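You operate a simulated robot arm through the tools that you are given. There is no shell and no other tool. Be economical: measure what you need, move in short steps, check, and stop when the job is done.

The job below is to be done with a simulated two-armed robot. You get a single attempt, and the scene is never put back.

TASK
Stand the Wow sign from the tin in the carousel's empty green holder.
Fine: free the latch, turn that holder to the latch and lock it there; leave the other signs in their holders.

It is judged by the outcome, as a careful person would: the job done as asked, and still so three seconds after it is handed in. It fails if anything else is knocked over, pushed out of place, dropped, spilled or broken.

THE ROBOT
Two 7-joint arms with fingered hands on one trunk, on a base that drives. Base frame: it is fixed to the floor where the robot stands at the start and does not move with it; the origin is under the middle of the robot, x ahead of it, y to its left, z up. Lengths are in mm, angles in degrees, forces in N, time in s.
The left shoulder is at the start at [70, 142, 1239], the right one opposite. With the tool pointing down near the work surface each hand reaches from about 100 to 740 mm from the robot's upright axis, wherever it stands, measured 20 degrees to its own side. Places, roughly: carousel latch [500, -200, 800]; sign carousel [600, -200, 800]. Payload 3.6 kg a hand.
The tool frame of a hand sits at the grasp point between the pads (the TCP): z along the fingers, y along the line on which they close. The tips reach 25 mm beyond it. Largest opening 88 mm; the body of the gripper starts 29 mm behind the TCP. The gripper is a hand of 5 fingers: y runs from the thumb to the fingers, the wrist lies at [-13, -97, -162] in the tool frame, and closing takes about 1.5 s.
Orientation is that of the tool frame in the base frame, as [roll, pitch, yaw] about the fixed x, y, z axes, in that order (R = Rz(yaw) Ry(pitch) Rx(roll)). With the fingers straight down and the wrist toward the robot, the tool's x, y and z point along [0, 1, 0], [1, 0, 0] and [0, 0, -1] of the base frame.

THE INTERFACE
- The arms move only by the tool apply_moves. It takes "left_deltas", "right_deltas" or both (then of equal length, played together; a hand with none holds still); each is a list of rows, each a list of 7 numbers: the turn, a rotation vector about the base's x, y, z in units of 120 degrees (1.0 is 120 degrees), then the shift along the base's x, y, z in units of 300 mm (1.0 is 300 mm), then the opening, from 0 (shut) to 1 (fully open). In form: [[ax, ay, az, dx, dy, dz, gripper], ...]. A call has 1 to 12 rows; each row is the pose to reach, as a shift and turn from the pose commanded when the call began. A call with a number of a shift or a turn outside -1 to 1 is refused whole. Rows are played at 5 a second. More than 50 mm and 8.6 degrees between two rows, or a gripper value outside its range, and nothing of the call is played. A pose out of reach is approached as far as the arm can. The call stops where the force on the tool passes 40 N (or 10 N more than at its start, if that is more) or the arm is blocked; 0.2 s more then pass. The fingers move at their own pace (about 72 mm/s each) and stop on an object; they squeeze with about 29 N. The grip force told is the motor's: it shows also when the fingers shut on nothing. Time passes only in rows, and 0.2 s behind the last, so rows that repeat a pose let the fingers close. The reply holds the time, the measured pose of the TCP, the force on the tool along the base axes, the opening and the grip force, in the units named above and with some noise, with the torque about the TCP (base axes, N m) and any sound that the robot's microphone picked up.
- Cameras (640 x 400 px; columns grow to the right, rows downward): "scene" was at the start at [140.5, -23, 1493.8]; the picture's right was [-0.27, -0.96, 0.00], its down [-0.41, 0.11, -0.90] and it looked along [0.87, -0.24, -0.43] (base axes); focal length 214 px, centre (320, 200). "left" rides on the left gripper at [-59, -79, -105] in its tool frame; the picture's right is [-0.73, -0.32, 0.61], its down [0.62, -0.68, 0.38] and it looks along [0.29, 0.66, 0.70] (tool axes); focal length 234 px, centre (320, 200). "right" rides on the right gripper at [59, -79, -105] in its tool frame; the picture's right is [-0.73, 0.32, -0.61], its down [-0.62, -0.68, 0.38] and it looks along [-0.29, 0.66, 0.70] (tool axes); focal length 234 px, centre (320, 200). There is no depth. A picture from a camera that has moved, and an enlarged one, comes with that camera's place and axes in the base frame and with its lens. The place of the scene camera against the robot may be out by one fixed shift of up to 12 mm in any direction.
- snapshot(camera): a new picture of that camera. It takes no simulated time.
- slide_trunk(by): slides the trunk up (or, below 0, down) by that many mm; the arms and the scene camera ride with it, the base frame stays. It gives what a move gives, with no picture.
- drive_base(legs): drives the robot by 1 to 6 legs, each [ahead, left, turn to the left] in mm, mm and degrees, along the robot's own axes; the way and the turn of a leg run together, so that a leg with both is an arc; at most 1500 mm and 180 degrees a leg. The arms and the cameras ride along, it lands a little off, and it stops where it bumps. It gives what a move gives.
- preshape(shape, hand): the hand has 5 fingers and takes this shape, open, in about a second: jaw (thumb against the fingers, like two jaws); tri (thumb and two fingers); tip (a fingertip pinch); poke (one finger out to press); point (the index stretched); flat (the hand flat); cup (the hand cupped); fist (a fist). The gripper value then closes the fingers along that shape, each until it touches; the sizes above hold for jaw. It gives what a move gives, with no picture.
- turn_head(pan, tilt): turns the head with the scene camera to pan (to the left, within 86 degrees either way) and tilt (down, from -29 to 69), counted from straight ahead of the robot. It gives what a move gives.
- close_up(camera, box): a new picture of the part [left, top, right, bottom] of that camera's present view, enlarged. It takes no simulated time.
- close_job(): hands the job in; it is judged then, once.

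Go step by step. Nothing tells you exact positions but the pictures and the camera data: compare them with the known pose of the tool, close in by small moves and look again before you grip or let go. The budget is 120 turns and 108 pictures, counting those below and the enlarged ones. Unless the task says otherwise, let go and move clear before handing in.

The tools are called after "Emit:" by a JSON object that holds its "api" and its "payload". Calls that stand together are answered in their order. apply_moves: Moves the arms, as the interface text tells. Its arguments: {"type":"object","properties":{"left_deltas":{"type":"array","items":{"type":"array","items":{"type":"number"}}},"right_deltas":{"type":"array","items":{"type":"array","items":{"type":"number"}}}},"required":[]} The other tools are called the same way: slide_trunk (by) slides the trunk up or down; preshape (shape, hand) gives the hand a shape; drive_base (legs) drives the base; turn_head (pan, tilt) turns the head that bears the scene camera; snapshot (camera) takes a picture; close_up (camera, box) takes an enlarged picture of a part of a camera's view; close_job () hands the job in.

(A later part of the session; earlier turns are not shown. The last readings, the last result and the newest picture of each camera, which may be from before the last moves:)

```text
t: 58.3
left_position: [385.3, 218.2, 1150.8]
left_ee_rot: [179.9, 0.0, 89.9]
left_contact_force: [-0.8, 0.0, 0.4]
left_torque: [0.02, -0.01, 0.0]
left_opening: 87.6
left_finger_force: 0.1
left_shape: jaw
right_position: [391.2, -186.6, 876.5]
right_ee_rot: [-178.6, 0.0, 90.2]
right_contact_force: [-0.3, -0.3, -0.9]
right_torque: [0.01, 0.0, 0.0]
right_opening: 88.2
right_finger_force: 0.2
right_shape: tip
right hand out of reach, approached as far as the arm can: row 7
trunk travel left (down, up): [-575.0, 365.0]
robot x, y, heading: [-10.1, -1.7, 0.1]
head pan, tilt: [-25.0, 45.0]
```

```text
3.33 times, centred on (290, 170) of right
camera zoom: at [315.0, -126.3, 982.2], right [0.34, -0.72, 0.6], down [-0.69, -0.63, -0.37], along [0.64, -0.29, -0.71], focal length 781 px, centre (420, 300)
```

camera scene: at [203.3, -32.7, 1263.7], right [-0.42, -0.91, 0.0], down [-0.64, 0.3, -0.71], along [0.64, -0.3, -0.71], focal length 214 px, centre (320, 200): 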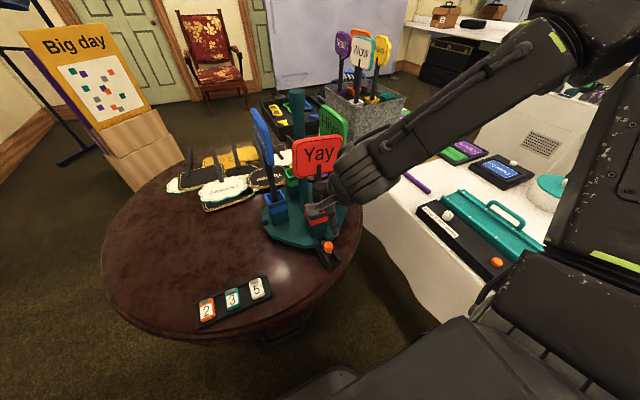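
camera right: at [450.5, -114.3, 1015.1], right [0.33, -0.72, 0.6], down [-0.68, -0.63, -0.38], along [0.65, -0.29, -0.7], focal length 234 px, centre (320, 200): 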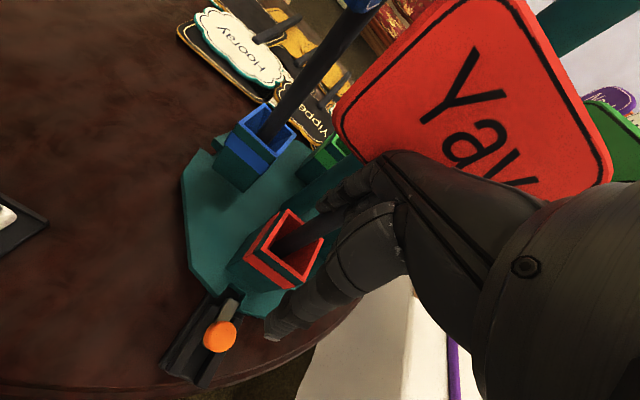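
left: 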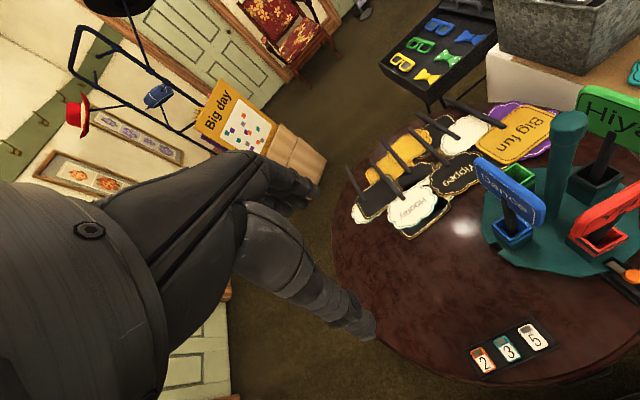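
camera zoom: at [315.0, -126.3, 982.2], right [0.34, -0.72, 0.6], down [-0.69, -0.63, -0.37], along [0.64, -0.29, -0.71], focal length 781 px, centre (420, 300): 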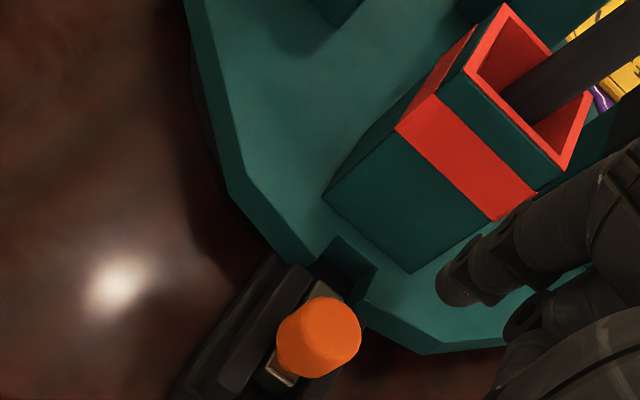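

The notch is now empty: the latch is free. I raise the trunk, drive forward and set up over the post again to twist it.

Emit:
{"api": "slide_trunk", "payload": {"by": 330}}

Emit:
{"api": "drive_base", "payload": {"legs": [[150, 0, 0]]}}

Emit:
{"api": "preshape", "payload": {"hand": "right", "shape": "tri"}}

Emit:
{"api": "apply_moves", "payload": {"right_deltas": [[0, 0, 0.068, 0.03, 0, 0.0, 1], [0, 0, 0.136, 0.06, 0, 0, 1], [0, 0, 0.204, 0.09, 0, 0, 1], [0, 0, 0.272, 0.12, 0, 0, 1], [0, 0, 0.341, 0.15, 0, 0, 1], [0, 0, 0.409, 0.18, 0, 0, 1], [0, 0, 0.477, 0.21, 0, 0, 1], [0, 0, 0.545, 0.24, 0, 0, 1], [0, 0, 0.613, 0.27, 0, 0, 1], [0, 0, 0.681, 0.31, 0, 0, 1], [0, 0, 0.75, 0.35, 0, 0, 1]]}}

Emit:
{"api": "snapshot", "payload": {"camera": "right"}}

```text
t: 61.6
left_position: [385.1, 220.4, 1479.6]
left_ee_rot: [180.0, 0.0, 90.0]
left_contact_force: [0.3, 0.6, 0.1]
left_torque: [0.04, 0.02, -0.01]
left_opening: 87.4
left_finger_force: 0.0
left_shape: jaw
right_position: [392.9, -184.9, 1205.1]
right_ee_rot: [-178.6, 0.0, 90.2]
right_contact_force: [0.2, 0.1, 0.3]
right_torque: [-0.03, 0.0, -0.04]
right_opening: 88.0
right_finger_force: 0.0
right_shape: tip
trunk travel left (down, up): [-905.0, 35.0]
robot x, y, heading: [-8.5, 3.0, -0.1]
head pan, tilt: [-25.0, 45.0]
```

```text
t: 62.9
left_position: [532.6, 217.9, 1480.2]
left_ee_rot: [179.8, 0.0, 89.8]
left_contact_force: [-0.3, -0.3, -0.2]
left_torque: [-0.02, -0.01, 0.0]
left_opening: 87.8
left_finger_force: 0.1
left_shape: jaw
right_position: [539.2, -186.4, 1205.3]
right_ee_rot: [-178.8, 0.0, 90.1]
right_contact_force: [0.3, -0.1, 0.0]
right_torque: [-0.01, -0.02, 0.01]
right_opening: 87.6
right_finger_force: 0.1
right_shape: tip
trunk travel left (down, up): [-905.0, 35.0]
robot x, y, heading: [139.2, 1.4, -0.4]
head pan, tilt: [-25.0, 45.0]
```

```text
t: 63.8
left_position: [535.9, 217.5, 1480.7]
left_ee_rot: [-180.0, 0.0, 89.8]
left_contact_force: [0.0, -0.5, 0.0]
left_torque: [0.0, -0.02, 0.01]
left_opening: 87.8
left_finger_force: 0.0
left_shape: jaw
right_position: [544.0, -186.7, 1204.2]
right_ee_rot: [-178.6, 0.0, 90.1]
right_contact_force: [-0.6, 0.1, 0.0]
right_torque: [-0.01, 0.01, 0.02]
right_opening: 87.7
right_finger_force: 0.1
right_shape: tri
trunk travel left (down, up): [-905.0, 35.0]
robot x, y, heading: [134.3, 0.4, -0.4]
head pan, tilt: [-25.0, 45.0]
```

```text
t: 66.2
left_position: [536.5, 218.5, 1478.8]
left_ee_rot: [-179.9, 0.0, 89.8]
left_contact_force: [0.3, 0.8, -0.4]
left_torque: [-0.04, 0.0, 0.0]
left_opening: 87.5
left_finger_force: 0.0
left_shape: jaw
right_position: [647.9, -184.8, 1204.3]
right_ee_rot: [-178.7, -0.2, -179.8]
right_contact_force: [0.4, 0.4, 0.1]
right_torque: [0.02, -0.04, 0.01]
right_opening: 87.6
right_finger_force: 0.0
right_shape: tri
trunk travel left (down, up): [-905.0, 35.0]
robot x, y, heading: [139.7, 1.0, -0.3]
head pan, tilt: [-25.0, 45.0]
```

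```text
45 pictures are left
camera right: at [590.0, -261.5, 1311.0], right [0.73, 0.34, 0.6], down [0.63, -0.69, -0.37], along [0.29, 0.64, -0.71], focal length 234 px, centre (320, 200)
```

right: 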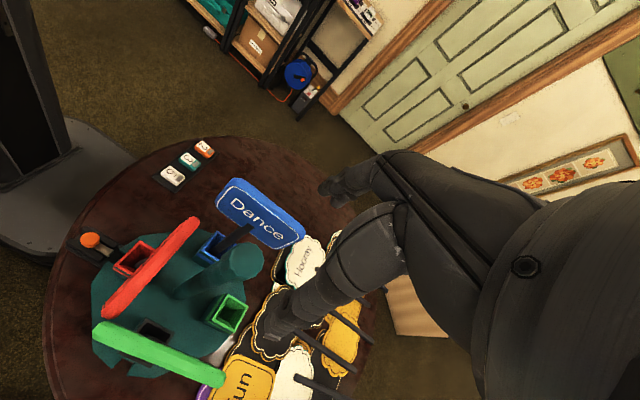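

The post top projects to [639,-184]. I descend and grip it.

Emit:
{"api": "apply_moves", "payload": {"right_deltas": [[0, 0, 0, -0.043, 0.004, -0.12, 1], [0, 0, 0, -0.043, 0.004, -0.26, 1], [0, 0, 0, -0.043, 0.004, -0.38, 1], [0, 0, 0, -0.043, 0.004, -0.43, 1], [0, 0, 0, -0.043, 0.004, -0.43, 0.5], [0, 0, 0, -0.043, 0.004, -0.43, 0], [0, 0, 0, -0.043, 0.004, -0.43, 0], [0, 0, 0, -0.043, 0.004, -0.43, 0], [0, 0, 0, -0.043, 0.004, -0.43, 0], [0, 0, 0, -0.043, 0.004, -0.43, 0]]}}

Emit:
{"api": "apply_moves", "payload": {"right_deltas": [[0, 0, -0.06, 0, 0, 0, 0], [0, 0, -0.12, 0, 0, 0, 0], [0, 0, -0.18, 0, 0, 0, 0], [0, 0, -0.24, 0, 0, 0, 0]]}}

Emit:
{"api": "snapshot", "payload": {"camera": "scene"}}

```text
t: 68.4
left_position: [535.5, 221.5, 1479.8]
left_ee_rot: [179.9, 0.1, 89.8]
left_contact_force: [0.1, -0.4, 0.1]
left_torque: [0.01, 0.0, -0.01]
left_opening: 87.9
left_finger_force: 0.0
left_shape: jaw
right_position: [626.1, -184.0, 1091.4]
right_ee_rot: [-178.5, 0.0, -179.8]
right_contact_force: [18.1, 5.3, 34.0]
right_torque: [0.04, -0.61, 0.03]
right_opening: 20.8
right_finger_force: 28.9
right_shape: tri
right hand out of reach, approached as far as the arm can: row 3, 4, 5, 6, 7, 8, 9, 10
trunk travel left (down, up): [-905.0, 35.0]
robot x, y, heading: [137.9, 0.3, 0.2]
head pan, tilt: [-25.0, 45.0]
```

```text
t: 69.4
left_position: [536.4, 224.2, 1479.2]
left_ee_rot: [-180.0, 0.2, 89.9]
left_contact_force: [0.0, 0.6, 0.1]
left_torque: [0.02, -0.01, 0.02]
left_opening: 87.6
left_finger_force: 0.1
left_shape: jaw
right_position: [625.5, -179.6, 1091.6]
right_ee_rot: [-178.7, 0.3, 151.3]
right_contact_force: [19.3, 13.6, 35.4]
right_torque: [-0.07, -0.79, 0.23]
right_opening: 19.9
right_finger_force: 28.9
right_shape: tri
trunk travel left (down, up): [-905.0, 35.0]
robot x, y, heading: [135.6, -3.4, 0.1]
head pan, tilt: [-25.0, 45.0]
```

```text
44 pictures are left
camera scene: at [264.5, -26.1, 1593.9], right [-0.42, -0.91, 0.0], down [-0.64, 0.3, -0.71], along [0.64, -0.3, -0.71], focal length 214 px, centre (320, 200)
```

scene: 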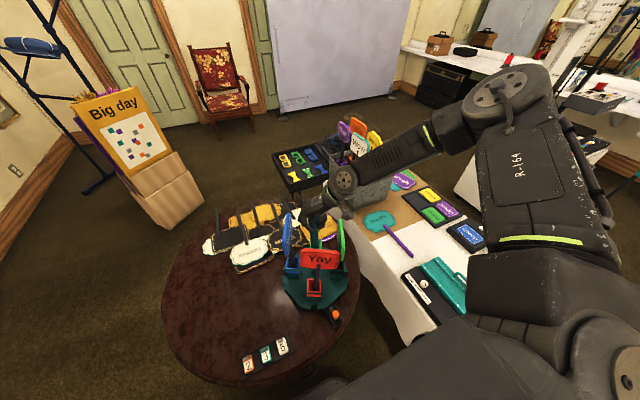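

The hand came down crooked onto the post because the shoulder is too high. I release, rise, and lower the trunk to the height that worked before.

Emit:
{"api": "apply_moves", "payload": {"right_deltas": [[0, 0, 0, 0, 0, 0, 0.5], [0, 0, 0, 0, 0, 0, 1], [0, 0, 0, 0, 0, 0.05, 1], [0, 0, 0, 0, 0, 0.15, 1], [0, 0, 0.05, 0, 0, 0.3, 1], [0, 0, 0.1, 0, 0, 0.45, 1], [0, 0, 0.15, 0.02, 0, 0.6, 1], [0, 0, 0.2, 0.04, 0, 0.65, 1], [0, 0, 0.24, 0.04, 0, 0.65, 1]]}}

Emit:
{"api": "slide_trunk", "payload": {"by": -130}}

Emit:
{"api": "close_up", "payload": {"camera": "scene", "box": [240, 150, 400, 310]}}

```text
t: 71.4
left_position: [535.8, 216.7, 1479.7]
left_ee_rot: [180.0, 0.1, 89.8]
left_contact_force: [-0.2, 0.3, 0.0]
left_torque: [0.03, 0.0, 0.01]
left_opening: 87.9
left_finger_force: 0.2
left_shape: jaw
right_position: [638.1, -187.7, 1284.0]
right_ee_rot: [-178.7, -0.1, -179.9]
right_contact_force: [-0.4, 0.6, 0.5]
right_torque: [0.0, 0.04, 0.05]
right_opening: 87.6
right_finger_force: 0.0
right_shape: tri
trunk travel left (down, up): [-905.0, 35.0]
robot x, y, heading: [137.8, -0.1, 0.0]
head pan, tilt: [-25.0, 45.0]
```

```text
t: 73.0
left_position: [534.6, 217.7, 1351.3]
left_ee_rot: [-180.0, 0.0, 89.8]
left_contact_force: [0.2, -0.3, -0.6]
left_torque: [-0.02, 0.0, 0.02]
left_opening: 87.6
left_finger_force: 0.1
left_shape: jaw
right_position: [638.2, -187.2, 1153.3]
right_ee_rot: [-178.5, 0.0, -179.8]
right_contact_force: [0.4, 0.4, -0.5]
right_torque: [-0.02, 0.03, -0.03]
right_opening: 87.7
right_finger_force: 0.0
right_shape: tri
trunk travel left (down, up): [-775.0, 165.0]
robot x, y, heading: [135.8, -0.3, -0.3]
head pan, tilt: [-25.0, 45.0]
```

```text
2.50 times, centred on (320, 230) of scene
camera zoom: at [264.0, -32.9, 1463.8], right [-0.42, -0.91, 0.0], down [-0.64, 0.3, -0.71], along [0.64, -0.3, -0.71], focal length 536 px, centre (320, 125)
```

zoom: 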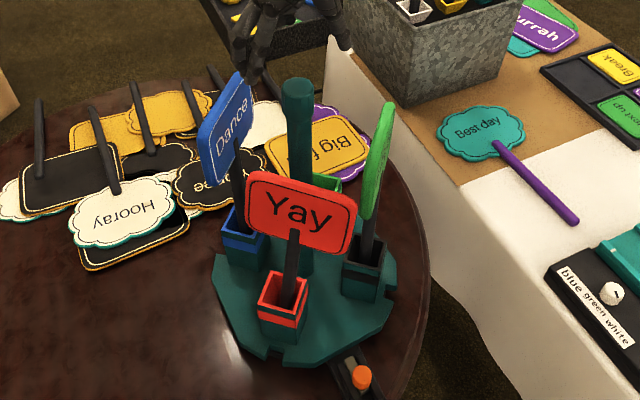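

The carousel turned ~25° clockwise, so the post drives it. I regrip properly and twist on.

Emit:
{"api": "apply_moves", "payload": {"right_deltas": [[0, 0, 0, -0.003, 0.012, -0.12, 1], [0, 0, 0, -0.003, 0.012, -0.255, 1], [0, 0, 0, -0.003, 0.012, -0.255, 0.5], [0, 0, 0, -0.003, 0.012, -0.255, 0], [0, 0, 0, -0.003, 0.012, -0.255, 0], [0, 0, 0, -0.003, 0.012, -0.255, 0], [0, 0, 0, -0.003, 0.012, -0.255, 0], [0, 0, 0, -0.003, 0.012, -0.255, 0]]}}

Emit:
{"api": "apply_moves", "payload": {"right_deltas": [[0, 0, -0.06, 0, 0, 0, 0], [0, 0, -0.12, 0, 0, 0, 0], [0, 0, -0.18, 0, 0, 0, 0], [0, 0, -0.24, 0, 0, 0, 0], [0, 0, -0.3, 0, 0, 0, 0], [0, 0, -0.36, 0, 0, 0, 0], [0, 0, -0.42, 0, 0, 0, 0], [0, 0, -0.48, 0, 0, 0, 0], [0, 0, -0.54, 0, 0, 0, 0], [0, 0, -0.6, 0, 0, 0, 0], [0, 0, -0.66, 0, 0, 0, 0], [0, 0, -0.72, 0, 0, 0, 0]]}}

Emit:
{"api": "close_up", "payload": {"camera": "scene", "box": [240, 150, 400, 310]}}

```text
t: 74.8
left_position: [536.1, 216.9, 1349.5]
left_ee_rot: [180.0, 0.0, 89.7]
left_contact_force: [0.4, -0.1, 0.0]
left_torque: [-0.04, 0.0, -0.02]
left_opening: 87.9
left_finger_force: 0.0
left_shape: jaw
right_position: [636.6, -184.8, 1075.1]
right_ee_rot: [-178.6, 0.0, -179.9]
right_contact_force: [-1.0, -1.6, -1.6]
right_torque: [0.05, 0.02, 0.0]
right_opening: 20.0
right_finger_force: 28.8
right_shape: tri
trunk travel left (down, up): [-775.0, 165.0]
robot x, y, heading: [140.3, -4.0, -0.2]
head pan, tilt: [-25.0, 45.0]
```

```text
t: 77.4
left_position: [536.1, 217.4, 1349.5]
left_ee_rot: [-180.0, 0.1, 89.8]
left_contact_force: [-0.4, -0.3, 0.2]
left_torque: [0.01, -0.01, -0.02]
left_opening: 87.8
left_finger_force: 0.1
left_shape: jaw
right_position: [638.5, -184.3, 1076.8]
right_ee_rot: [-178.5, 0.1, 93.6]
right_contact_force: [0.3, -3.0, -8.5]
right_torque: [0.39, 0.04, 0.27]
right_opening: 17.2
right_finger_force: 29.0
right_shape: tri
trunk travel left (down, up): [-775.0, 165.0]
robot x, y, heading: [141.0, -1.4, -0.2]
head pan, tilt: [-25.0, 45.0]
```

```text
2.50 times, centred on (320, 230) of scene
camera zoom: at [265.9, -33.6, 1463.6], right [-0.42, -0.91, 0.0], down [-0.64, 0.3, -0.71], along [0.64, -0.3, -0.71], focal length 536 px, centre (320, 125)
```

zoom: 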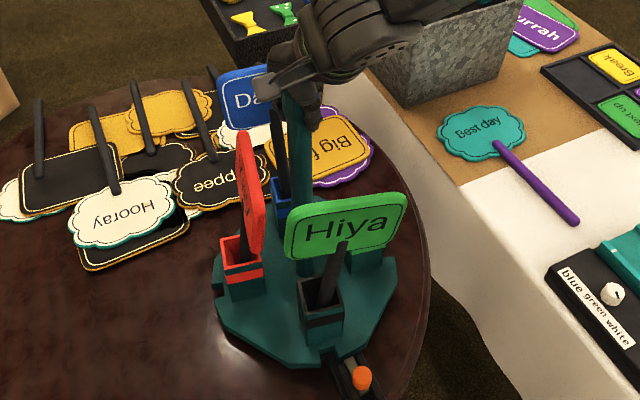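

Turned about 90° (black holder nearly at the latch). I open, unwind the wrist, and twist again.

Emit:
{"api": "apply_moves", "payload": {"right_deltas": [[0, 0, 0, 0, 0, 0, 0.5], [0, 0, 0, 0, 0, 0, 1], [0, 0, 0, 0, 0, 0, 1], [0, 0, 0, 0, 0, 0.1, 1], [0, 0, 0, 0, 0, 0.2, 1]]}}

Emit:
{"api": "apply_moves", "payload": {"right_deltas": [[0, 0, 0.07, 0, 0, 0, 1], [0, 0, 0.14, 0, 0, 0, 1], [0, 0, 0.21, 0, 0, 0, 1], [0, 0, 0.28, 0, 0, 0, 1], [0, 0, 0.35, 0, 0, 0, 1], [0, 0, 0.42, 0, 0, 0, 1], [0, 0, 0.49, 0, 0, 0, 1], [0, 0, 0.56, 0, 0, 0, 1], [0, 0, 0.63, 0, 0, 0, 1], [0, 0, 0.69, 0, 0, 0, 1], [0, 0, 0.75, 0, 0, 0, 1], [0, 0, 0.75, 0, 0, 0, 1]]}}

Emit:
{"api": "apply_moves", "payload": {"right_deltas": [[0, 0, 0, 0, 0, -0.1, 1], [0, 0, 0, 0, 0, -0.2, 1], [0, 0, 0, 0, 0, -0.2, 0.5], [0, 0, 0, 0, 0, -0.2, 0], [0, 0, 0, 0, 0, -0.2, 0], [0, 0, 0, 0, 0, -0.2, 0], [0, 0, 0, 0, 0, -0.2, 0], [0, 0, 0, 0, 0, -0.2, 0]]}}

Emit:
{"api": "apply_moves", "payload": {"right_deltas": [[0, 0, -0.06, 0, 0, 0, 0], [0, 0, -0.12, 0, 0, 0, 0], [0, 0, -0.18, 0, 0, 0, 0], [0, 0, -0.24, 0, 0, 0, 0], [0, 0, -0.3, 0, 0, 0, 0], [0, 0, -0.36, 0, 0, 0, 0], [0, 0, -0.42, 0, 0, 0, 0], [0, 0, -0.48, 0, 0, 0, 0], [0, 0, -0.54, 0, 0, 0, 0], [0, 0, -0.6, 0, 0, 0, 0], [0, 0, -0.66, 0, 0, 0, 0], [0, 0, -0.72, 0, 0, 0, 0]]}}

Emit:
{"api": "close_up", "payload": {"camera": "scene", "box": [240, 150, 400, 310]}}

```text
t: 78.6
left_position: [535.1, 217.2, 1350.8]
left_ee_rot: [179.9, -0.1, 90.0]
left_contact_force: [0.5, -0.1, 0.4]
left_torque: [-0.04, 0.03, 0.01]
left_opening: 87.8
left_finger_force: 0.0
left_shape: jaw
right_position: [637.3, -183.1, 1137.1]
right_ee_rot: [-178.6, 0.0, 93.6]
right_contact_force: [0.0, 0.4, 0.0]
right_torque: [0.01, -0.03, 0.0]
right_opening: 87.6
right_finger_force: 0.1
right_shape: tri
trunk travel left (down, up): [-775.0, 165.0]
robot x, y, heading: [138.6, 1.4, -0.4]
head pan, tilt: [-25.0, 45.0]
```

```text
t: 81.2
left_position: [535.0, 216.7, 1349.5]
left_ee_rot: [180.0, 0.0, 89.8]
left_contact_force: [-0.9, 0.6, 0.6]
left_torque: [-0.02, 0.01, 0.01]
left_opening: 87.8
left_finger_force: 0.0
left_shape: jaw
right_position: [635.7, -183.4, 1137.1]
right_ee_rot: [-178.7, -0.1, -176.2]
right_contact_force: [0.3, -0.1, -0.1]
right_torque: [0.0, 0.0, 0.02]
right_opening: 87.5
right_finger_force: 0.1
right_shape: tri
trunk travel left (down, up): [-775.0, 165.0]
robot x, y, heading: [139.1, 0.1, -0.1]
head pan, tilt: [-25.0, 45.0]
```

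```text
t: 83.0
left_position: [536.8, 217.6, 1349.3]
left_ee_rot: [180.0, 0.0, 89.8]
left_contact_force: [-0.3, -0.2, -0.1]
left_torque: [0.02, 0.02, -0.01]
left_opening: 87.7
left_finger_force: 0.0
left_shape: jaw
right_position: [637.3, -184.4, 1077.1]
right_ee_rot: [-178.7, 0.0, -176.2]
right_contact_force: [-0.1, -0.1, -4.0]
right_torque: [0.02, 0.02, -0.01]
right_opening: 19.9
right_finger_force: 29.3
right_shape: tri
trunk travel left (down, up): [-775.0, 165.0]
robot x, y, heading: [138.3, -1.6, 0.1]
head pan, tilt: [-25.0, 45.0]
```

```text
t: 85.6
left_position: [538.7, 215.7, 1348.4]
left_ee_rot: [-179.9, -0.1, 89.8]
left_contact_force: [0.2, 0.5, 1.4]
left_torque: [0.01, 0.0, 0.01]
left_opening: 87.8
left_finger_force: 0.0
left_shape: jaw
right_position: [640.2, -185.3, 1075.1]
right_ee_rot: [-178.6, -0.1, 97.2]
right_contact_force: [5.4, -2.6, -11.9]
right_torque: [0.6, -0.45, 0.36]
right_opening: 17.6
right_finger_force: 28.9
right_shape: tri
trunk travel left (down, up): [-775.0, 165.0]
robot x, y, heading: [136.1, 0.3, -0.3]
head pan, tilt: [-25.0, 45.0]
```

```text
2.50 times, centred on (320, 230) of scene
camera zoom: at [267.7, -34.9, 1463.4], right [-0.43, -0.91, 0.0], down [-0.64, 0.3, -0.7], along [0.64, -0.3, -0.71], focal length 536 px, centre (320, 125)
```

zoom: 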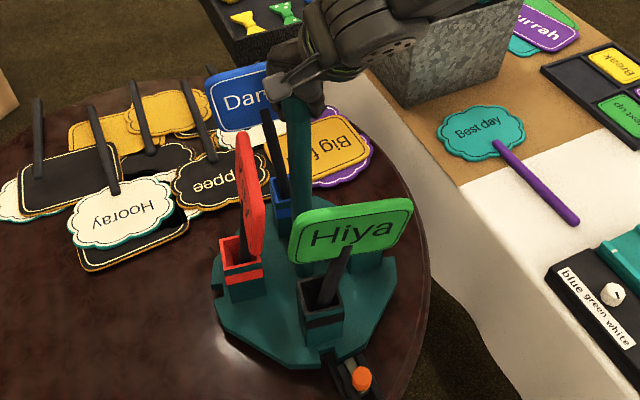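

It did not advance this time: maybe a detent at 90°, or the bolt tip catches. I look at the latch closely.

Emit:
{"api": "close_up", "payload": {"camera": "scene", "box": [305, 250, 355, 310]}}

Emit:
{"api": "close_up", "payload": {"camera": "right", "box": [60, 100, 420, 400]}}

```text
6.67 times, centred on (330, 280) of scene
camera zoom: at [267.7, -34.9, 1463.4], right [-0.43, -0.91, 0.0], down [-0.64, 0.3, -0.7], along [0.64, -0.3, -0.71], focal length 1430 px, centre (253, -333)
```

zoom: 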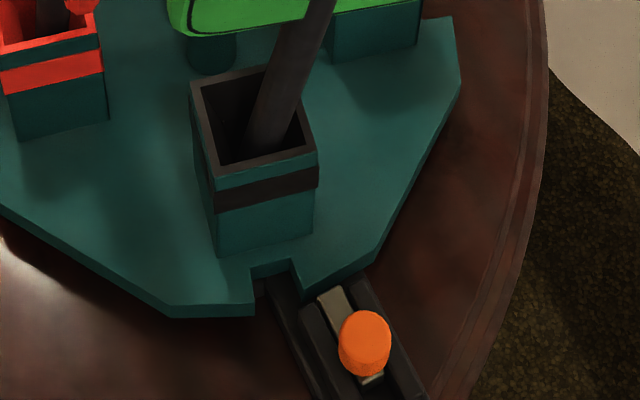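

```text
1.33 times, centred on (240, 250) of right
camera zoom: at [556.8, -136.7, 1183.3], right [0.43, -0.68, 0.6], down [-0.61, -0.7, -0.37], along [0.67, -0.21, -0.71], focal length 312 px, centre (427, 133)
```

zoom: 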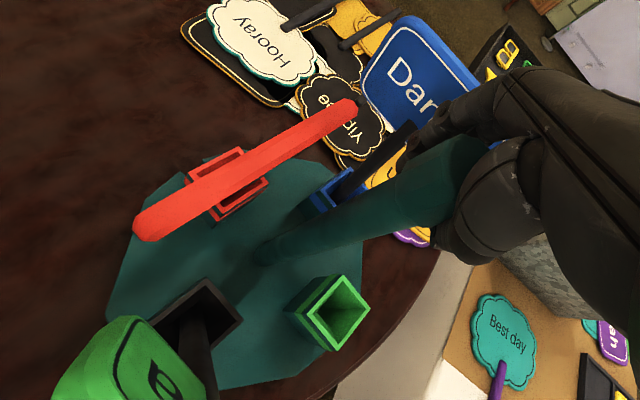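

The disc sits ~15° short of 90° — it is simply slipping in the grip. I'll regrip and press down lightly while twisting, which worked in the first stroke.

Emit:
{"api": "apply_moves", "payload": {"right_deltas": [[0, 0, 0, 0, 0, 0, 0.5], [0, 0, 0, 0, 0, 0, 1], [0, 0, 0, 0, 0, 0, 1], [0, 0, 0, 0, 0, 0.1, 1], [0, 0, 0, 0, 0, 0.2, 1]]}}

Emit:
{"api": "apply_moves", "payload": {"right_deltas": [[0, 0, 0.06, 0, 0, 0, 1], [0, 0, 0.12, 0, 0, 0, 1], [0, 0, 0.18, 0, 0, 0, 1], [0, 0, 0.24, 0, 0, 0, 1], [0, 0, 0.3, 0, 0, 0, 1], [0, 0, 0.37, 0, 0, 0, 1], [0, 0, 0.44, 0, 0, 0, 1], [0, 0, 0.51, 0, 0, 0, 1], [0, 0, 0.58, 0, 0, 0, 1], [0, 0, 0.65, 0, 0, 0, 1], [0, 0, 0.69, 0, 0, 0, 1], [0, 0, 0.69, 0, 0, 0, 1]]}}

Emit:
{"api": "apply_moves", "payload": {"right_deltas": [[0, 0, 0, 0, 0, -0.1, 1], [0, 0, 0, 0, 0, -0.2, 1], [0, 0, 0, 0, 0, -0.2, 0.5], [0, 0, 0, 0, 0, -0.2, 0], [0, 0, 0, 0, 0, -0.2, 0], [0, 0, 0, 0, 0, -0.2, 0], [0, 0, 0, 0, 0, -0.2, 0], [0, 0, 0, 0, 0, -0.225, 0], [0, 0, 0, 0, 0, -0.25, 0], [0, 0, 0, 0, 0, -0.27, 0]]}}

Emit:
{"api": "close_up", "payload": {"camera": "scene", "box": [240, 130, 400, 310]}}

```text
t: 86.8
left_position: [533.8, 218.3, 1351.0]
left_ee_rot: [179.8, 0.0, 89.9]
left_contact_force: [-0.4, -0.4, 1.2]
left_torque: [0.02, -0.02, -0.02]
left_opening: 87.7
left_finger_force: 0.0
left_shape: jaw
right_position: [637.5, -184.0, 1138.2]
right_ee_rot: [-178.6, -0.1, 97.3]
right_contact_force: [0.1, -0.3, -0.1]
right_torque: [0.02, 0.02, 0.03]
right_opening: 87.5
right_finger_force: 0.1
right_shape: tri
trunk travel left (down, up): [-775.0, 165.0]
robot x, y, heading: [136.4, 5.3, -0.4]
head pan, tilt: [-25.0, 45.0]
```

```text
t: 89.4
left_position: [535.7, 216.9, 1350.8]
left_ee_rot: [179.9, 0.1, 89.8]
left_contact_force: [-0.1, 0.7, 0.5]
left_torque: [0.02, -0.01, 0.01]
left_opening: 87.8
left_finger_force: 0.0
left_shape: jaw
right_position: [637.4, -183.4, 1138.4]
right_ee_rot: [-178.7, 0.0, -179.9]
right_contact_force: [-0.5, -0.8, -0.7]
right_torque: [0.05, -0.02, 0.0]
right_opening: 87.9
right_finger_force: 0.0
right_shape: tri
trunk travel left (down, up): [-775.0, 165.0]
robot x, y, heading: [138.5, -1.7, -0.2]
head pan, tilt: [-25.0, 45.0]
```

```text
t: 91.4
left_position: [532.1, 217.0, 1350.7]
left_ee_rot: [179.8, 0.0, 89.8]
left_contact_force: [0.7, -0.5, -0.1]
left_torque: [0.01, 0.01, 0.03]
left_opening: 87.8
left_finger_force: 0.1
left_shape: jaw
right_position: [638.8, -182.4, 1075.8]
right_ee_rot: [-179.2, 0.9, 180.0]
right_contact_force: [-4.5, -2.3, 26.8]
right_torque: [-0.12, 0.15, -0.04]
right_opening: 23.1
right_finger_force: 29.1
right_shape: tri
trunk travel left (down, up): [-775.0, 165.0]
robot x, y, heading: [138.7, 0.1, -0.3]
head pan, tilt: [-25.0, 45.0]
stopped in row 9 (right hand): the force on the tool passed its limit (the readings are from after the stop); the commanded pose is now the measured one
```

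```text
2.22 times, centred on (320, 220) of scene
camera zoom: at [260.0, -33.0, 1464.4], right [-0.43, -0.91, 0.0], down [-0.64, 0.3, -0.71], along [0.64, -0.3, -0.71], focal length 477 px, centre (320, 156)
```

zoom: 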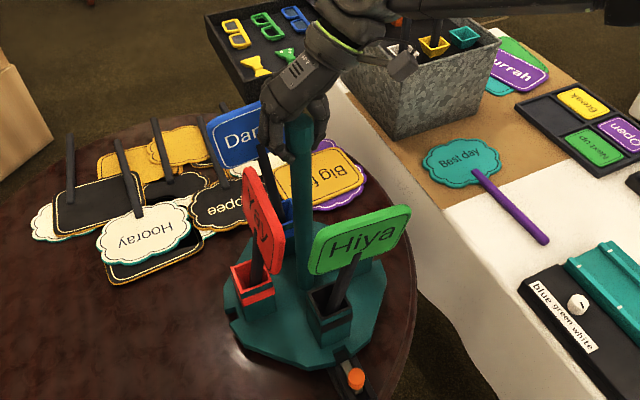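

Contact with ~27 N downward. Now I twist while pressed.

Emit:
{"api": "apply_moves", "payload": {"right_deltas": [[0, 0, -0.06, 0, 0, 0, 0], [0, 0, -0.12, 0, 0, 0, 0], [0, 0, -0.18, 0, 0, 0, 0], [0, 0, -0.24, 0, 0, 0, 0], [0, 0, -0.3, 0, 0, 0, 0], [0, 0, -0.36, 0, 0, 0, 0], [0, 0, -0.42, 0, 0, 0, 0], [0, 0, -0.48, 0, 0, 0, 0], [0, 0, -0.54, 0, 0, 0, 0], [0, 0, -0.6, 0, 0, 0, 0], [0, 0, -0.66, 0, 0, 0, 0], [0, 0, -0.72, 0, 0, 0, 0]]}}

Emit:
{"api": "close_up", "payload": {"camera": "scene", "box": [240, 130, 400, 310]}}

```text
t: 94.0
left_position: [535.5, 215.9, 1349.4]
left_ee_rot: [180.0, -0.1, 89.8]
left_contact_force: [-0.5, 0.1, -1.0]
left_torque: [-0.03, 0.0, -0.03]
left_opening: 87.6
left_finger_force: 0.0
left_shape: jaw
right_position: [640.9, -184.3, 1071.9]
right_ee_rot: [-178.9, 0.3, 93.2]
right_contact_force: [6.8, -4.2, 6.1]
right_torque: [0.77, -0.49, 0.51]
right_opening: 19.4
right_finger_force: 28.6
right_shape: tri
trunk travel left (down, up): [-775.0, 165.0]
robot x, y, heading: [137.7, -2.6, -0.5]
head pan, tilt: [-25.0, 45.0]
```

```text
2.22 times, centred on (320, 220) of scene
camera zoom: at [264.5, -34.8, 1463.6], right [-0.43, -0.9, 0.0], down [-0.64, 0.3, -0.71], along [0.64, -0.3, -0.71], focal length 477 px, centre (320, 156)
```

zoom: 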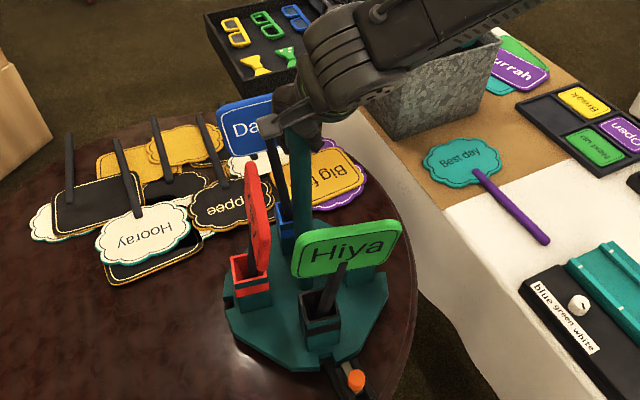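

The disc's octagon corner (at 67°) is jamming on the bolt's tip: the bolt needs to come ~15 mm further out. I release the post and bring the left hand, closed as a hook, down behind the knob.

Emit:
{"api": "apply_moves", "payload": {"right_deltas": [[0, 0, 0, 0, 0, 0, 0.5], [0, 0, 0, 0, 0, 0, 1], [0, 0, 0, 0, 0, 0, 1], [0, 0, 0, 0, 0, 0.1, 1], [0, 0, 0, 0, 0, 0.2, 1], [0, 0, 0, 0, 0, 0.32, 1]]}}

Emit:
{"api": "preshape", "payload": {"hand": "left", "shape": "tip"}}

Emit:
{"api": "apply_moves", "payload": {"left_deltas": [[0, 0, -0.068, -0.03, -0.03, -0.05, 1], [0, 0, -0.136, -0.06, -0.06, -0.1, 1], [0, 0, -0.204, -0.09, -0.09, -0.15, 1], [0, 0, -0.272, -0.12, -0.12, -0.2, 1], [0, 0, -0.341, -0.15, -0.15, -0.25, 1], [0, 0, -0.409, -0.18, -0.18, -0.3, 1], [0, 0, -0.477, -0.2, -0.21, -0.35, 1], [0, 0, -0.545, -0.22, -0.24, -0.4, 1], [0, 0, -0.613, -0.24, -0.27, -0.45, 1], [0, 0, -0.681, -0.26, -0.3, -0.5, 1], [0, 0, -0.75, -0.27, -0.33, -0.55, 1]]}}

Emit:
{"api": "snapshot", "payload": {"camera": "left"}}

```text
t: 95.4
left_position: [534.0, 218.1, 1350.5]
left_ee_rot: [179.9, 0.1, 89.8]
left_contact_force: [-0.1, -0.8, 0.2]
left_torque: [-0.02, -0.02, 0.01]
left_opening: 87.6
left_finger_force: 0.2
left_shape: jaw
right_position: [638.9, -183.5, 1169.1]
right_ee_rot: [-178.9, 0.5, 93.6]
right_contact_force: [0.8, 0.0, -1.2]
right_torque: [-0.03, 0.02, -0.02]
right_opening: 87.7
right_finger_force: 0.1
right_shape: tri
trunk travel left (down, up): [-775.0, 165.0]
robot x, y, heading: [138.6, 1.3, -0.4]
head pan, tilt: [-25.0, 45.0]
```

```text
t: 96.3
left_position: [535.5, 216.4, 1349.9]
left_ee_rot: [180.0, 0.0, 89.8]
left_contact_force: [0.2, -1.1, -0.5]
left_torque: [0.01, -0.03, 0.0]
left_opening: 87.9
left_finger_force: 0.1
left_shape: tip
right_position: [640.4, -182.1, 1169.5]
right_ee_rot: [-178.8, 0.6, 93.5]
right_contact_force: [0.4, -0.2, 0.6]
right_torque: [-0.03, 0.03, 0.03]
right_opening: 87.9
right_finger_force: 0.0
right_shape: tri
trunk travel left (down, up): [-775.0, 165.0]
robot x, y, heading: [141.7, 2.5, -0.7]
head pan, tilt: [-25.0, 45.0]
```

```text
t: 98.7
left_position: [454.3, 117.5, 1185.3]
left_ee_rot: [-180.0, 0.0, -0.3]
left_contact_force: [-0.7, 0.6, 0.2]
left_torque: [-0.02, -0.01, -0.01]
left_opening: 88.0
left_finger_force: 0.0
left_shape: tip
right_position: [640.4, -183.7, 1168.3]
right_ee_rot: [-178.9, 0.5, 93.6]
right_contact_force: [-0.4, -0.6, -0.2]
right_torque: [0.02, -0.01, -0.04]
right_opening: 87.9
right_finger_force: 0.1
right_shape: tri
trunk travel left (down, up): [-775.0, 165.0]
robot x, y, heading: [137.1, -1.4, -0.2]
head pan, tilt: [-25.0, 45.0]
```

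```text
36 pictures are left
camera left: at [397.3, 196.3, 1289.7], right [-0.72, 0.33, -0.61], down [0.63, 0.68, -0.38], along [0.29, -0.66, -0.7], focal length 234 px, centre (320, 200)
```

left: 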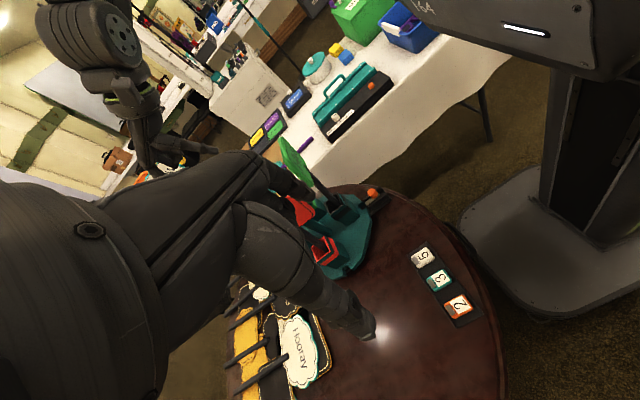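

Emit:
{"api": "apply_moves", "payload": {"left_deltas": [[0, 0, 0, -0.02, -0.14, -0.04, 0.6], [0, 0, 0, -0.04, -0.28, -0.08, 0.4], [0, 0, 0, -0.05, -0.42, -0.12, 0.2], [0, 0, 0, -0.05, -0.56, -0.16, 0], [0, 0, 0, -0.05, -0.7, -0.2, 0], [0, 0, 0, -0.05, -0.85, -0.25, 0], [0, 0, 0, -0.05, -1.0, -0.3, 0], [0, 0, 0, -0.05, -1.0, -0.42, 0], [0, 0, 0, -0.03, -1.0, -0.55, 0], [0, 0, 0, 0, -1.0, -0.68, 0], [0, 0, 0, 0.03, -1.0, -0.8, 0], [0, 0, 0, 0.07, -1.0, -0.93, 0]]}}

Emit:
{"api": "snapshot", "payload": {"camera": "left"}}

Emit:
{"api": "close_up", "payload": {"camera": "scene", "box": [260, 170, 400, 330]}}

```text
t: 101.3
left_position: [475.5, -182.6, 904.0]
left_ee_rot: [179.9, -0.2, -0.2]
left_contact_force: [-0.2, -0.2, -0.7]
left_torque: [-0.01, 0.02, 0.03]
left_opening: 0.1
left_finger_force: 29.3
left_shape: tip
right_position: [640.0, -182.8, 1168.0]
right_ee_rot: [-178.8, 0.6, 93.5]
right_contact_force: [-0.1, -0.4, 0.0]
right_torque: [0.01, -0.02, 0.0]
right_opening: 87.9
right_finger_force: 0.1
right_shape: tri
trunk travel left (down, up): [-775.0, 165.0]
robot x, y, heading: [134.1, 4.2, -0.2]
head pan, tilt: [-25.0, 45.0]
```

```text
35 pictures are left
camera left: at [417.5, -104.0, 1009.2], right [-0.72, 0.33, -0.61], down [0.63, 0.68, -0.38], along [0.29, -0.66, -0.7], focal length 234 px, centre (320, 200)
```

left: 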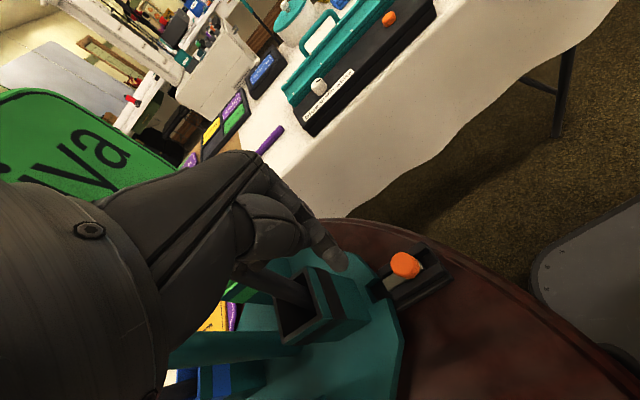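

```text
2.50 times, centred on (330, 250) of scene
camera zoom: at [264.6, -33.3, 1463.8], right [-0.43, -0.91, 0.0], down [-0.64, 0.3, -0.71], along [0.64, -0.3, -0.71], focal length 536 px, centre (295, 75)
```

zoom: 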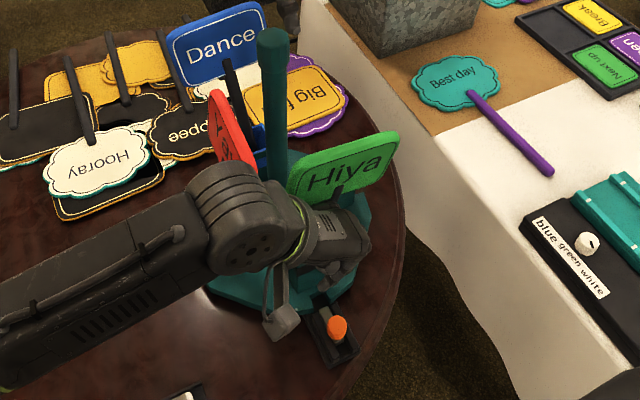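

Knob at [465,-187,767]. I lower the closed left fingers just behind it.

Emit:
{"api": "apply_moves", "payload": {"left_deltas": [[0, 0, 0, 0.02, -0.01, -0.1, 0], [0, 0, 0, 0.04, -0.015, -0.2, 0], [0, 0, 0, 0.043, -0.015, -0.3, 0], [0, 0, 0, 0.043, -0.015, -0.36, 0], [0, 0, 0, 0.043, -0.015, -0.385, 0], [0, 0, 0, 0.043, -0.015, -0.385, 0]]}}

Emit:
{"api": "close_up", "payload": {"camera": "left", "box": [200, 150, 460, 390]}}

```text
t: 102.7
left_position: [483.4, -187.5, 793.3]
left_ee_rot: [-180.0, -0.3, -0.3]
left_contact_force: [-22.1, -3.4, 12.8]
left_torque: [-0.09, -1.7, -0.47]
left_opening: 0.2
left_finger_force: 29.0
left_shape: tip
right_position: [634.3, -183.3, 1171.5]
right_ee_rot: [-179.2, 0.7, 93.5]
right_contact_force: [0.2, 0.3, 0.1]
right_torque: [0.02, -0.04, -0.03]
right_opening: 87.5
right_finger_force: 0.2
right_shape: tri
trunk travel left (down, up): [-775.0, 165.0]
robot x, y, heading: [137.0, -1.7, -0.2]
head pan, tilt: [-25.0, 45.0]
```

```text
1.67 times, centred on (330, 270) of left
camera zoom: at [425.5, -108.3, 897.7], right [-0.72, 0.33, -0.61], down [0.63, 0.68, -0.38], along [0.29, -0.66, -0.69], focal length 390 px, centre (303, 83)
```

zoom: 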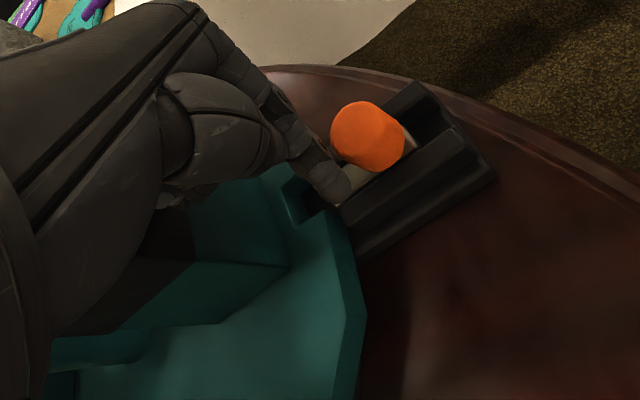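

The fingertips sit behind the knob. I pull outward.

Emit:
{"api": "apply_moves", "payload": {"left_deltas": [[0, 0, 0, -0.02, 0, 0.003, 0], [0, 0, 0, -0.04, 0, 0.003, 0], [0, 0, 0, -0.06, 0, 0.003, 0], [0, 0, 0, -0.08, 0, 0.003, 0], [0, 0, 0, -0.1, 0, 0.003, 0], [0, 0, 0, -0.12, 0, 0.003, 0], [0, 0, 0, -0.14, 0, 0.003, 0]]}}

Emit:
{"api": "close_up", "payload": {"camera": "left", "box": [200, 150, 460, 390]}}

```text
t: 104.3
left_position: [446.0, -186.1, 791.0]
left_ee_rot: [-180.0, -0.1, -0.3]
left_contact_force: [0.4, -0.3, -1.0]
left_torque: [0.02, 0.0, 0.0]
left_opening: 0.3
left_finger_force: 28.8
left_shape: tip
right_position: [639.7, -182.7, 1168.1]
right_ee_rot: [-178.8, 0.6, 93.6]
right_contact_force: [0.4, 0.2, -0.2]
right_torque: [0.04, 0.01, 0.0]
right_opening: 87.6
right_finger_force: 0.0
right_shape: tri
trunk travel left (down, up): [-775.0, 165.0]
robot x, y, heading: [140.6, -2.5, -0.1]
head pan, tilt: [-25.0, 45.0]
```

```text
1.67 times, centred on (330, 270) of left
camera zoom: at [389.4, -107.4, 896.7], right [-0.73, 0.33, -0.61], down [0.63, 0.68, -0.38], along [0.29, -0.66, -0.7], focal length 390 px, centre (303, 83)
```

zoom: 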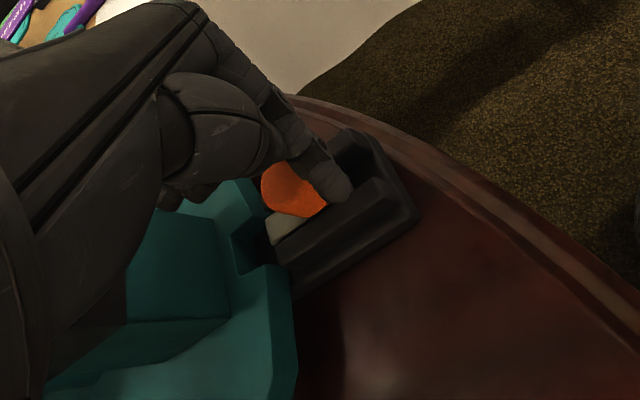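

The fingers rode off, but the bolt is flush with the rail end, i.e. at its stop. I lift the left hand clear and view the whole carousel.

Emit:
{"api": "apply_moves", "payload": {"left_deltas": [[0, 0, 0, -0.02, 0, 0.05, 0], [0, 0, 0, -0.04, 0, 0.15, 0], [0, 0, 0, -0.06, 0, 0.3, 0], [0, 0, 0, -0.06, 0.05, 0.45, 0], [0, 0, 0, -0.06, 0.15, 0.58, 0], [0, 0, 0, -0.06, 0.28, 0.68, 0], [0, 0, 0, -0.06, 0.42, 0.72, 0], [0, 0, 0, -0.06, 0.57, 0.72, 0], [0, 0, 0, -0.06, 0.72, 0.72, 0], [0, 0, 0, -0.06, 0.87, 0.72, 0]]}}

Emit:
{"api": "close_up", "payload": {"camera": "scene", "box": [260, 170, 400, 330]}}

Emit:
{"api": "close_up", "payload": {"camera": "scene", "box": [305, 255, 355, 305]}}

```text
t: 106.5
left_position: [425.8, 75.2, 1008.4]
left_ee_rot: [179.9, 0.0, -0.1]
left_contact_force: [-0.2, 0.5, 0.0]
left_torque: [0.0, -0.01, 0.0]
left_opening: 0.1
left_finger_force: 28.7
left_shape: tip
right_position: [638.9, -181.6, 1168.5]
right_ee_rot: [-179.1, 0.7, 93.6]
right_contact_force: [-0.3, 1.3, 0.6]
right_torque: [-0.02, 0.03, 0.02]
right_opening: 87.9
right_finger_force: 0.0
right_shape: tri
trunk travel left (down, up): [-775.0, 165.0]
robot x, y, heading: [136.5, 1.4, -0.2]
head pan, tilt: [-25.0, 45.0]
```

```text
2.50 times, centred on (330, 250) of scene
camera zoom: at [262.8, -31.1, 1464.0], right [-0.43, -0.91, 0.0], down [-0.64, 0.3, -0.71], along [0.64, -0.3, -0.71], focal length 536 px, centre (295, 75)
```

zoom: 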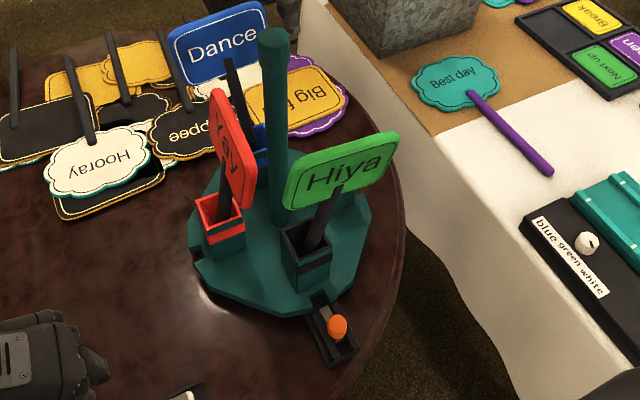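

```text
8.00 times, centred on (330, 280) of scene
camera zoom: at [262.8, -31.1, 1464.0], right [-0.43, -0.91, 0.0], down [-0.64, 0.3, -0.71], along [0.64, -0.3, -0.71], focal length 1716 px, centre (240, -440)
```

zoom: 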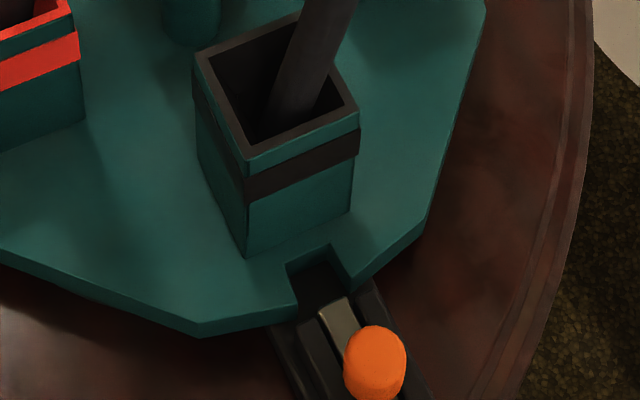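

The black notch is about at the latch (≈93° turned) and it moves freely. The stall was probably my low fingers against the Dance sign, so I regrip higher on the post cap and twist.

Emit:
{"api": "apply_moves", "payload": {"right_deltas": [[0, 0, 0.06, 0, 0, 0, 1], [0, 0, 0.12, 0, 0, 0, 1], [0, 0, 0.18, 0, 0, 0, 1], [0, 0, 0.24, 0, 0, 0, 1], [0, 0, 0.3, 0, 0, 0, 1], [0, 0, 0.37, 0, 0, 0, 1], [0, 0, 0.44, 0, 0, 0, 1], [0, 0, 0.51, 0, 0, 0, 1], [0, 0, 0.58, 0, 0, 0, 1], [0, 0, 0.65, 0, 0, 0, 1], [0, 0, 0.72, 0, 0, -0.05, 1], [0, 0, 0.72, 0, 0, -0.1, 1]]}}

Emit:
{"api": "apply_moves", "payload": {"right_deltas": [[0, 0, 0, 0, 0, -0.08, 1], [0, 0, 0, 0, 0, -0.15, 1], [0, 0, 0, 0, 0, -0.15, 0.5], [0, 0, 0, 0, 0, -0.15, 0], [0, 0, 0, 0, 0, -0.15, 0], [0, 0, 0, 0, 0, -0.15, 0], [0, 0, 0, 0, 0, -0.15, 0], [0, 0, 0, 0, 0, -0.15, 0]]}}

Emit:
{"api": "apply_moves", "payload": {"right_deltas": [[0, 0, -0.06, 0, 0, 0, 0], [0, 0, -0.12, 0, 0, 0, 0], [0, 0, -0.18, 0, 0, 0, 0], [0, 0, -0.24, 0, 0, 0, 0], [0, 0, -0.3, 0, 0, 0, 0], [0, 0, -0.36, 0, 0, 0, 0]]}}

Emit:
{"api": "close_up", "payload": {"camera": "scene", "box": [240, 130, 400, 310]}}

```text
t: 109.1
left_position: [426.4, 73.3, 1007.7]
left_ee_rot: [180.0, -0.1, -0.2]
left_contact_force: [-0.9, -0.7, -0.4]
left_torque: [0.0, 0.01, 0.01]
left_opening: 0.2
left_finger_force: 28.7
left_shape: tip
right_position: [640.1, -182.8, 1137.5]
right_ee_rot: [-179.1, 0.5, 180.0]
right_contact_force: [-0.5, -0.4, 0.0]
right_torque: [0.01, 0.02, 0.03]
right_opening: 87.7
right_finger_force: 0.1
right_shape: tri
trunk travel left (down, up): [-775.0, 165.0]
robot x, y, heading: [138.3, 2.3, -0.4]
head pan, tilt: [-25.0, 45.0]
```

```text
t: 110.9
left_position: [428.0, 72.7, 1009.6]
left_ee_rot: [-180.0, 0.0, -0.2]
left_contact_force: [0.4, -0.2, 0.7]
left_torque: [0.0, 0.0, -0.02]
left_opening: 0.3
left_finger_force: 29.2
left_shape: tip
right_position: [639.3, -182.5, 1090.8]
right_ee_rot: [-178.8, 0.5, -179.8]
right_contact_force: [0.0, -0.2, -5.9]
right_torque: [-0.09, -0.03, 0.01]
right_opening: 24.9
right_finger_force: 28.8
right_shape: tri
trunk travel left (down, up): [-775.0, 165.0]
robot x, y, heading: [141.5, -2.2, -0.3]
head pan, tilt: [-25.0, 45.0]
```

```text
t: 112.3
left_position: [430.3, 71.5, 1007.6]
left_ee_rot: [-179.9, 0.1, -0.1]
left_contact_force: [0.2, -0.2, -0.5]
left_torque: [0.0, 0.0, 0.02]
left_opening: 0.4
left_finger_force: 29.2
left_shape: tip
right_position: [640.4, -183.5, 1091.7]
right_ee_rot: [-178.9, 0.5, 136.6]
right_contact_force: [-4.6, 2.2, -17.2]
right_torque: [0.3, 0.1, 0.19]
right_opening: 20.5
right_finger_force: 29.0
right_shape: tri
trunk travel left (down, up): [-775.0, 165.0]
robot x, y, heading: [138.4, 3.1, -0.4]
head pan, tilt: [-25.0, 45.0]
```

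```text
2.22 times, centred on (320, 220) of scene
camera zoom: at [266.2, -33.8, 1463.5], right [-0.43, -0.91, 0.0], down [-0.64, 0.3, -0.71], along [0.64, -0.3, -0.71], focal length 477 px, centre (320, 156)
```

zoom: 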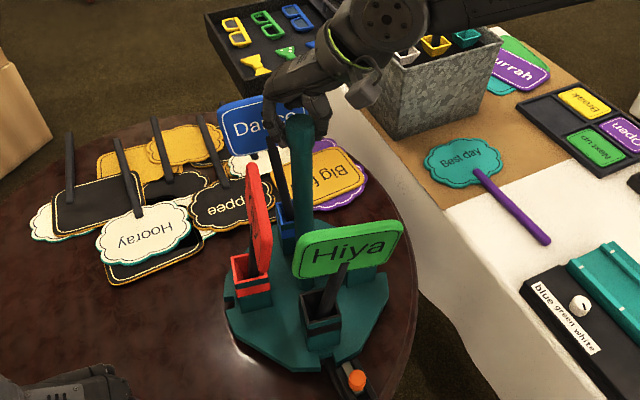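

Emit:
{"api": "close_up", "payload": {"camera": "right", "box": [60, 120, 440, 400]}}

Emit:
{"api": "close_up", "payload": {"camera": "scene", "box": [290, 230, 370, 310]}}

```text
1.43 times, centred on (250, 260) of right
camera zoom: at [545.0, -197.5, 1198.0], right [0.75, -0.25, 0.61], down [-0.02, -0.93, -0.37], along [0.66, 0.27, -0.71], focal length 334 px, centre (420, 114)
```

zoom: 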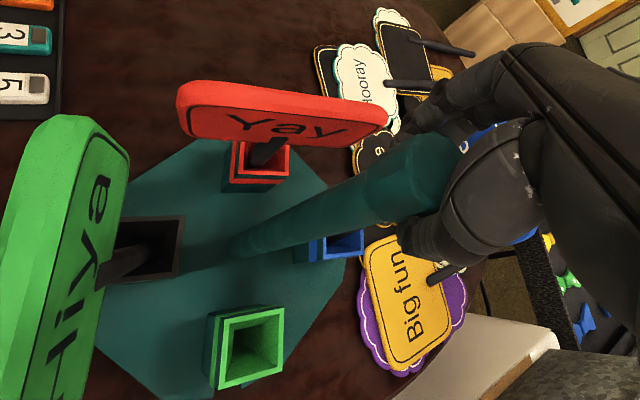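

```text
5.00 times, centred on (330, 270) of scene
camera zoom: at [266.2, -33.8, 1463.5], right [-0.43, -0.91, 0.0], down [-0.64, 0.3, -0.71], along [0.64, -0.3, -0.71], focal length 1072 px, centre (270, -150)
```

zoom: 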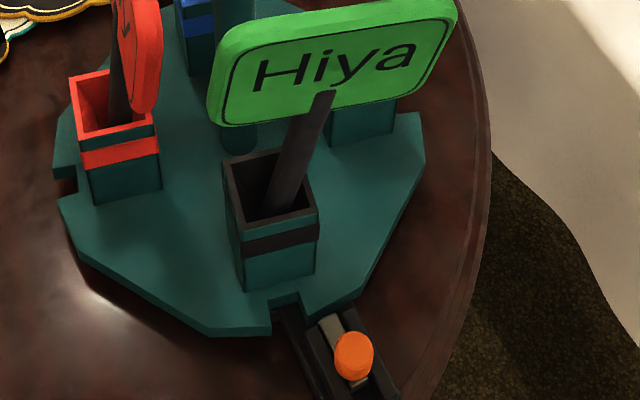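

Emit:
{"api": "apply_moves", "payload": {"right_deltas": [[0, 0, -0.06, 0, 0, 0, 0], [0, 0, -0.12, 0, 0, 0, 0], [0, 0, -0.18, 0, 0, 0, 0], [0, 0, -0.24, 0, 0, 0, 0], [0, 0, -0.3, 0, 0, 0, 0], [0, 0, -0.36, 0, 0, 0, 0]]}}

Emit:
{"api": "close_up", "payload": {"camera": "scene", "box": [250, 150, 370, 310]}}

```text
t: 113.7
left_position: [429.8, 71.5, 1008.0]
left_ee_rot: [-179.8, 0.2, -0.2]
left_contact_force: [-0.5, -0.4, -0.7]
left_torque: [-0.03, -0.02, -0.02]
left_opening: 0.0
left_finger_force: 29.0
left_shape: tip
right_position: [644.2, -183.8, 1091.6]
right_ee_rot: [-178.8, 0.6, 93.4]
right_contact_force: [9.6, -10.0, -6.0]
right_torque: [0.52, -0.5, 0.44]
right_opening: 18.8
right_finger_force: 28.9
right_shape: tri
trunk travel left (down, up): [-775.0, 165.0]
robot x, y, heading: [140.0, 0.0, -0.5]
head pan, tilt: [-25.0, 45.0]
```

```text
2.50 times, centred on (310, 230) of scene
camera zoom: at [268.4, -36.0, 1463.4], right [-0.43, -0.91, 0.0], down [-0.64, 0.3, -0.7], along [0.64, -0.3, -0.71], focal length 536 px, centre (345, 125)
```

zoom: 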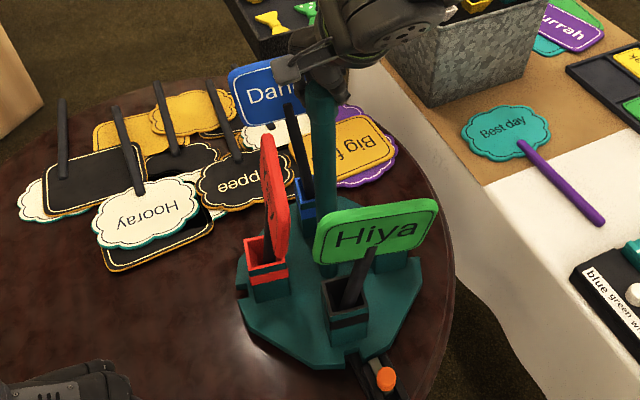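

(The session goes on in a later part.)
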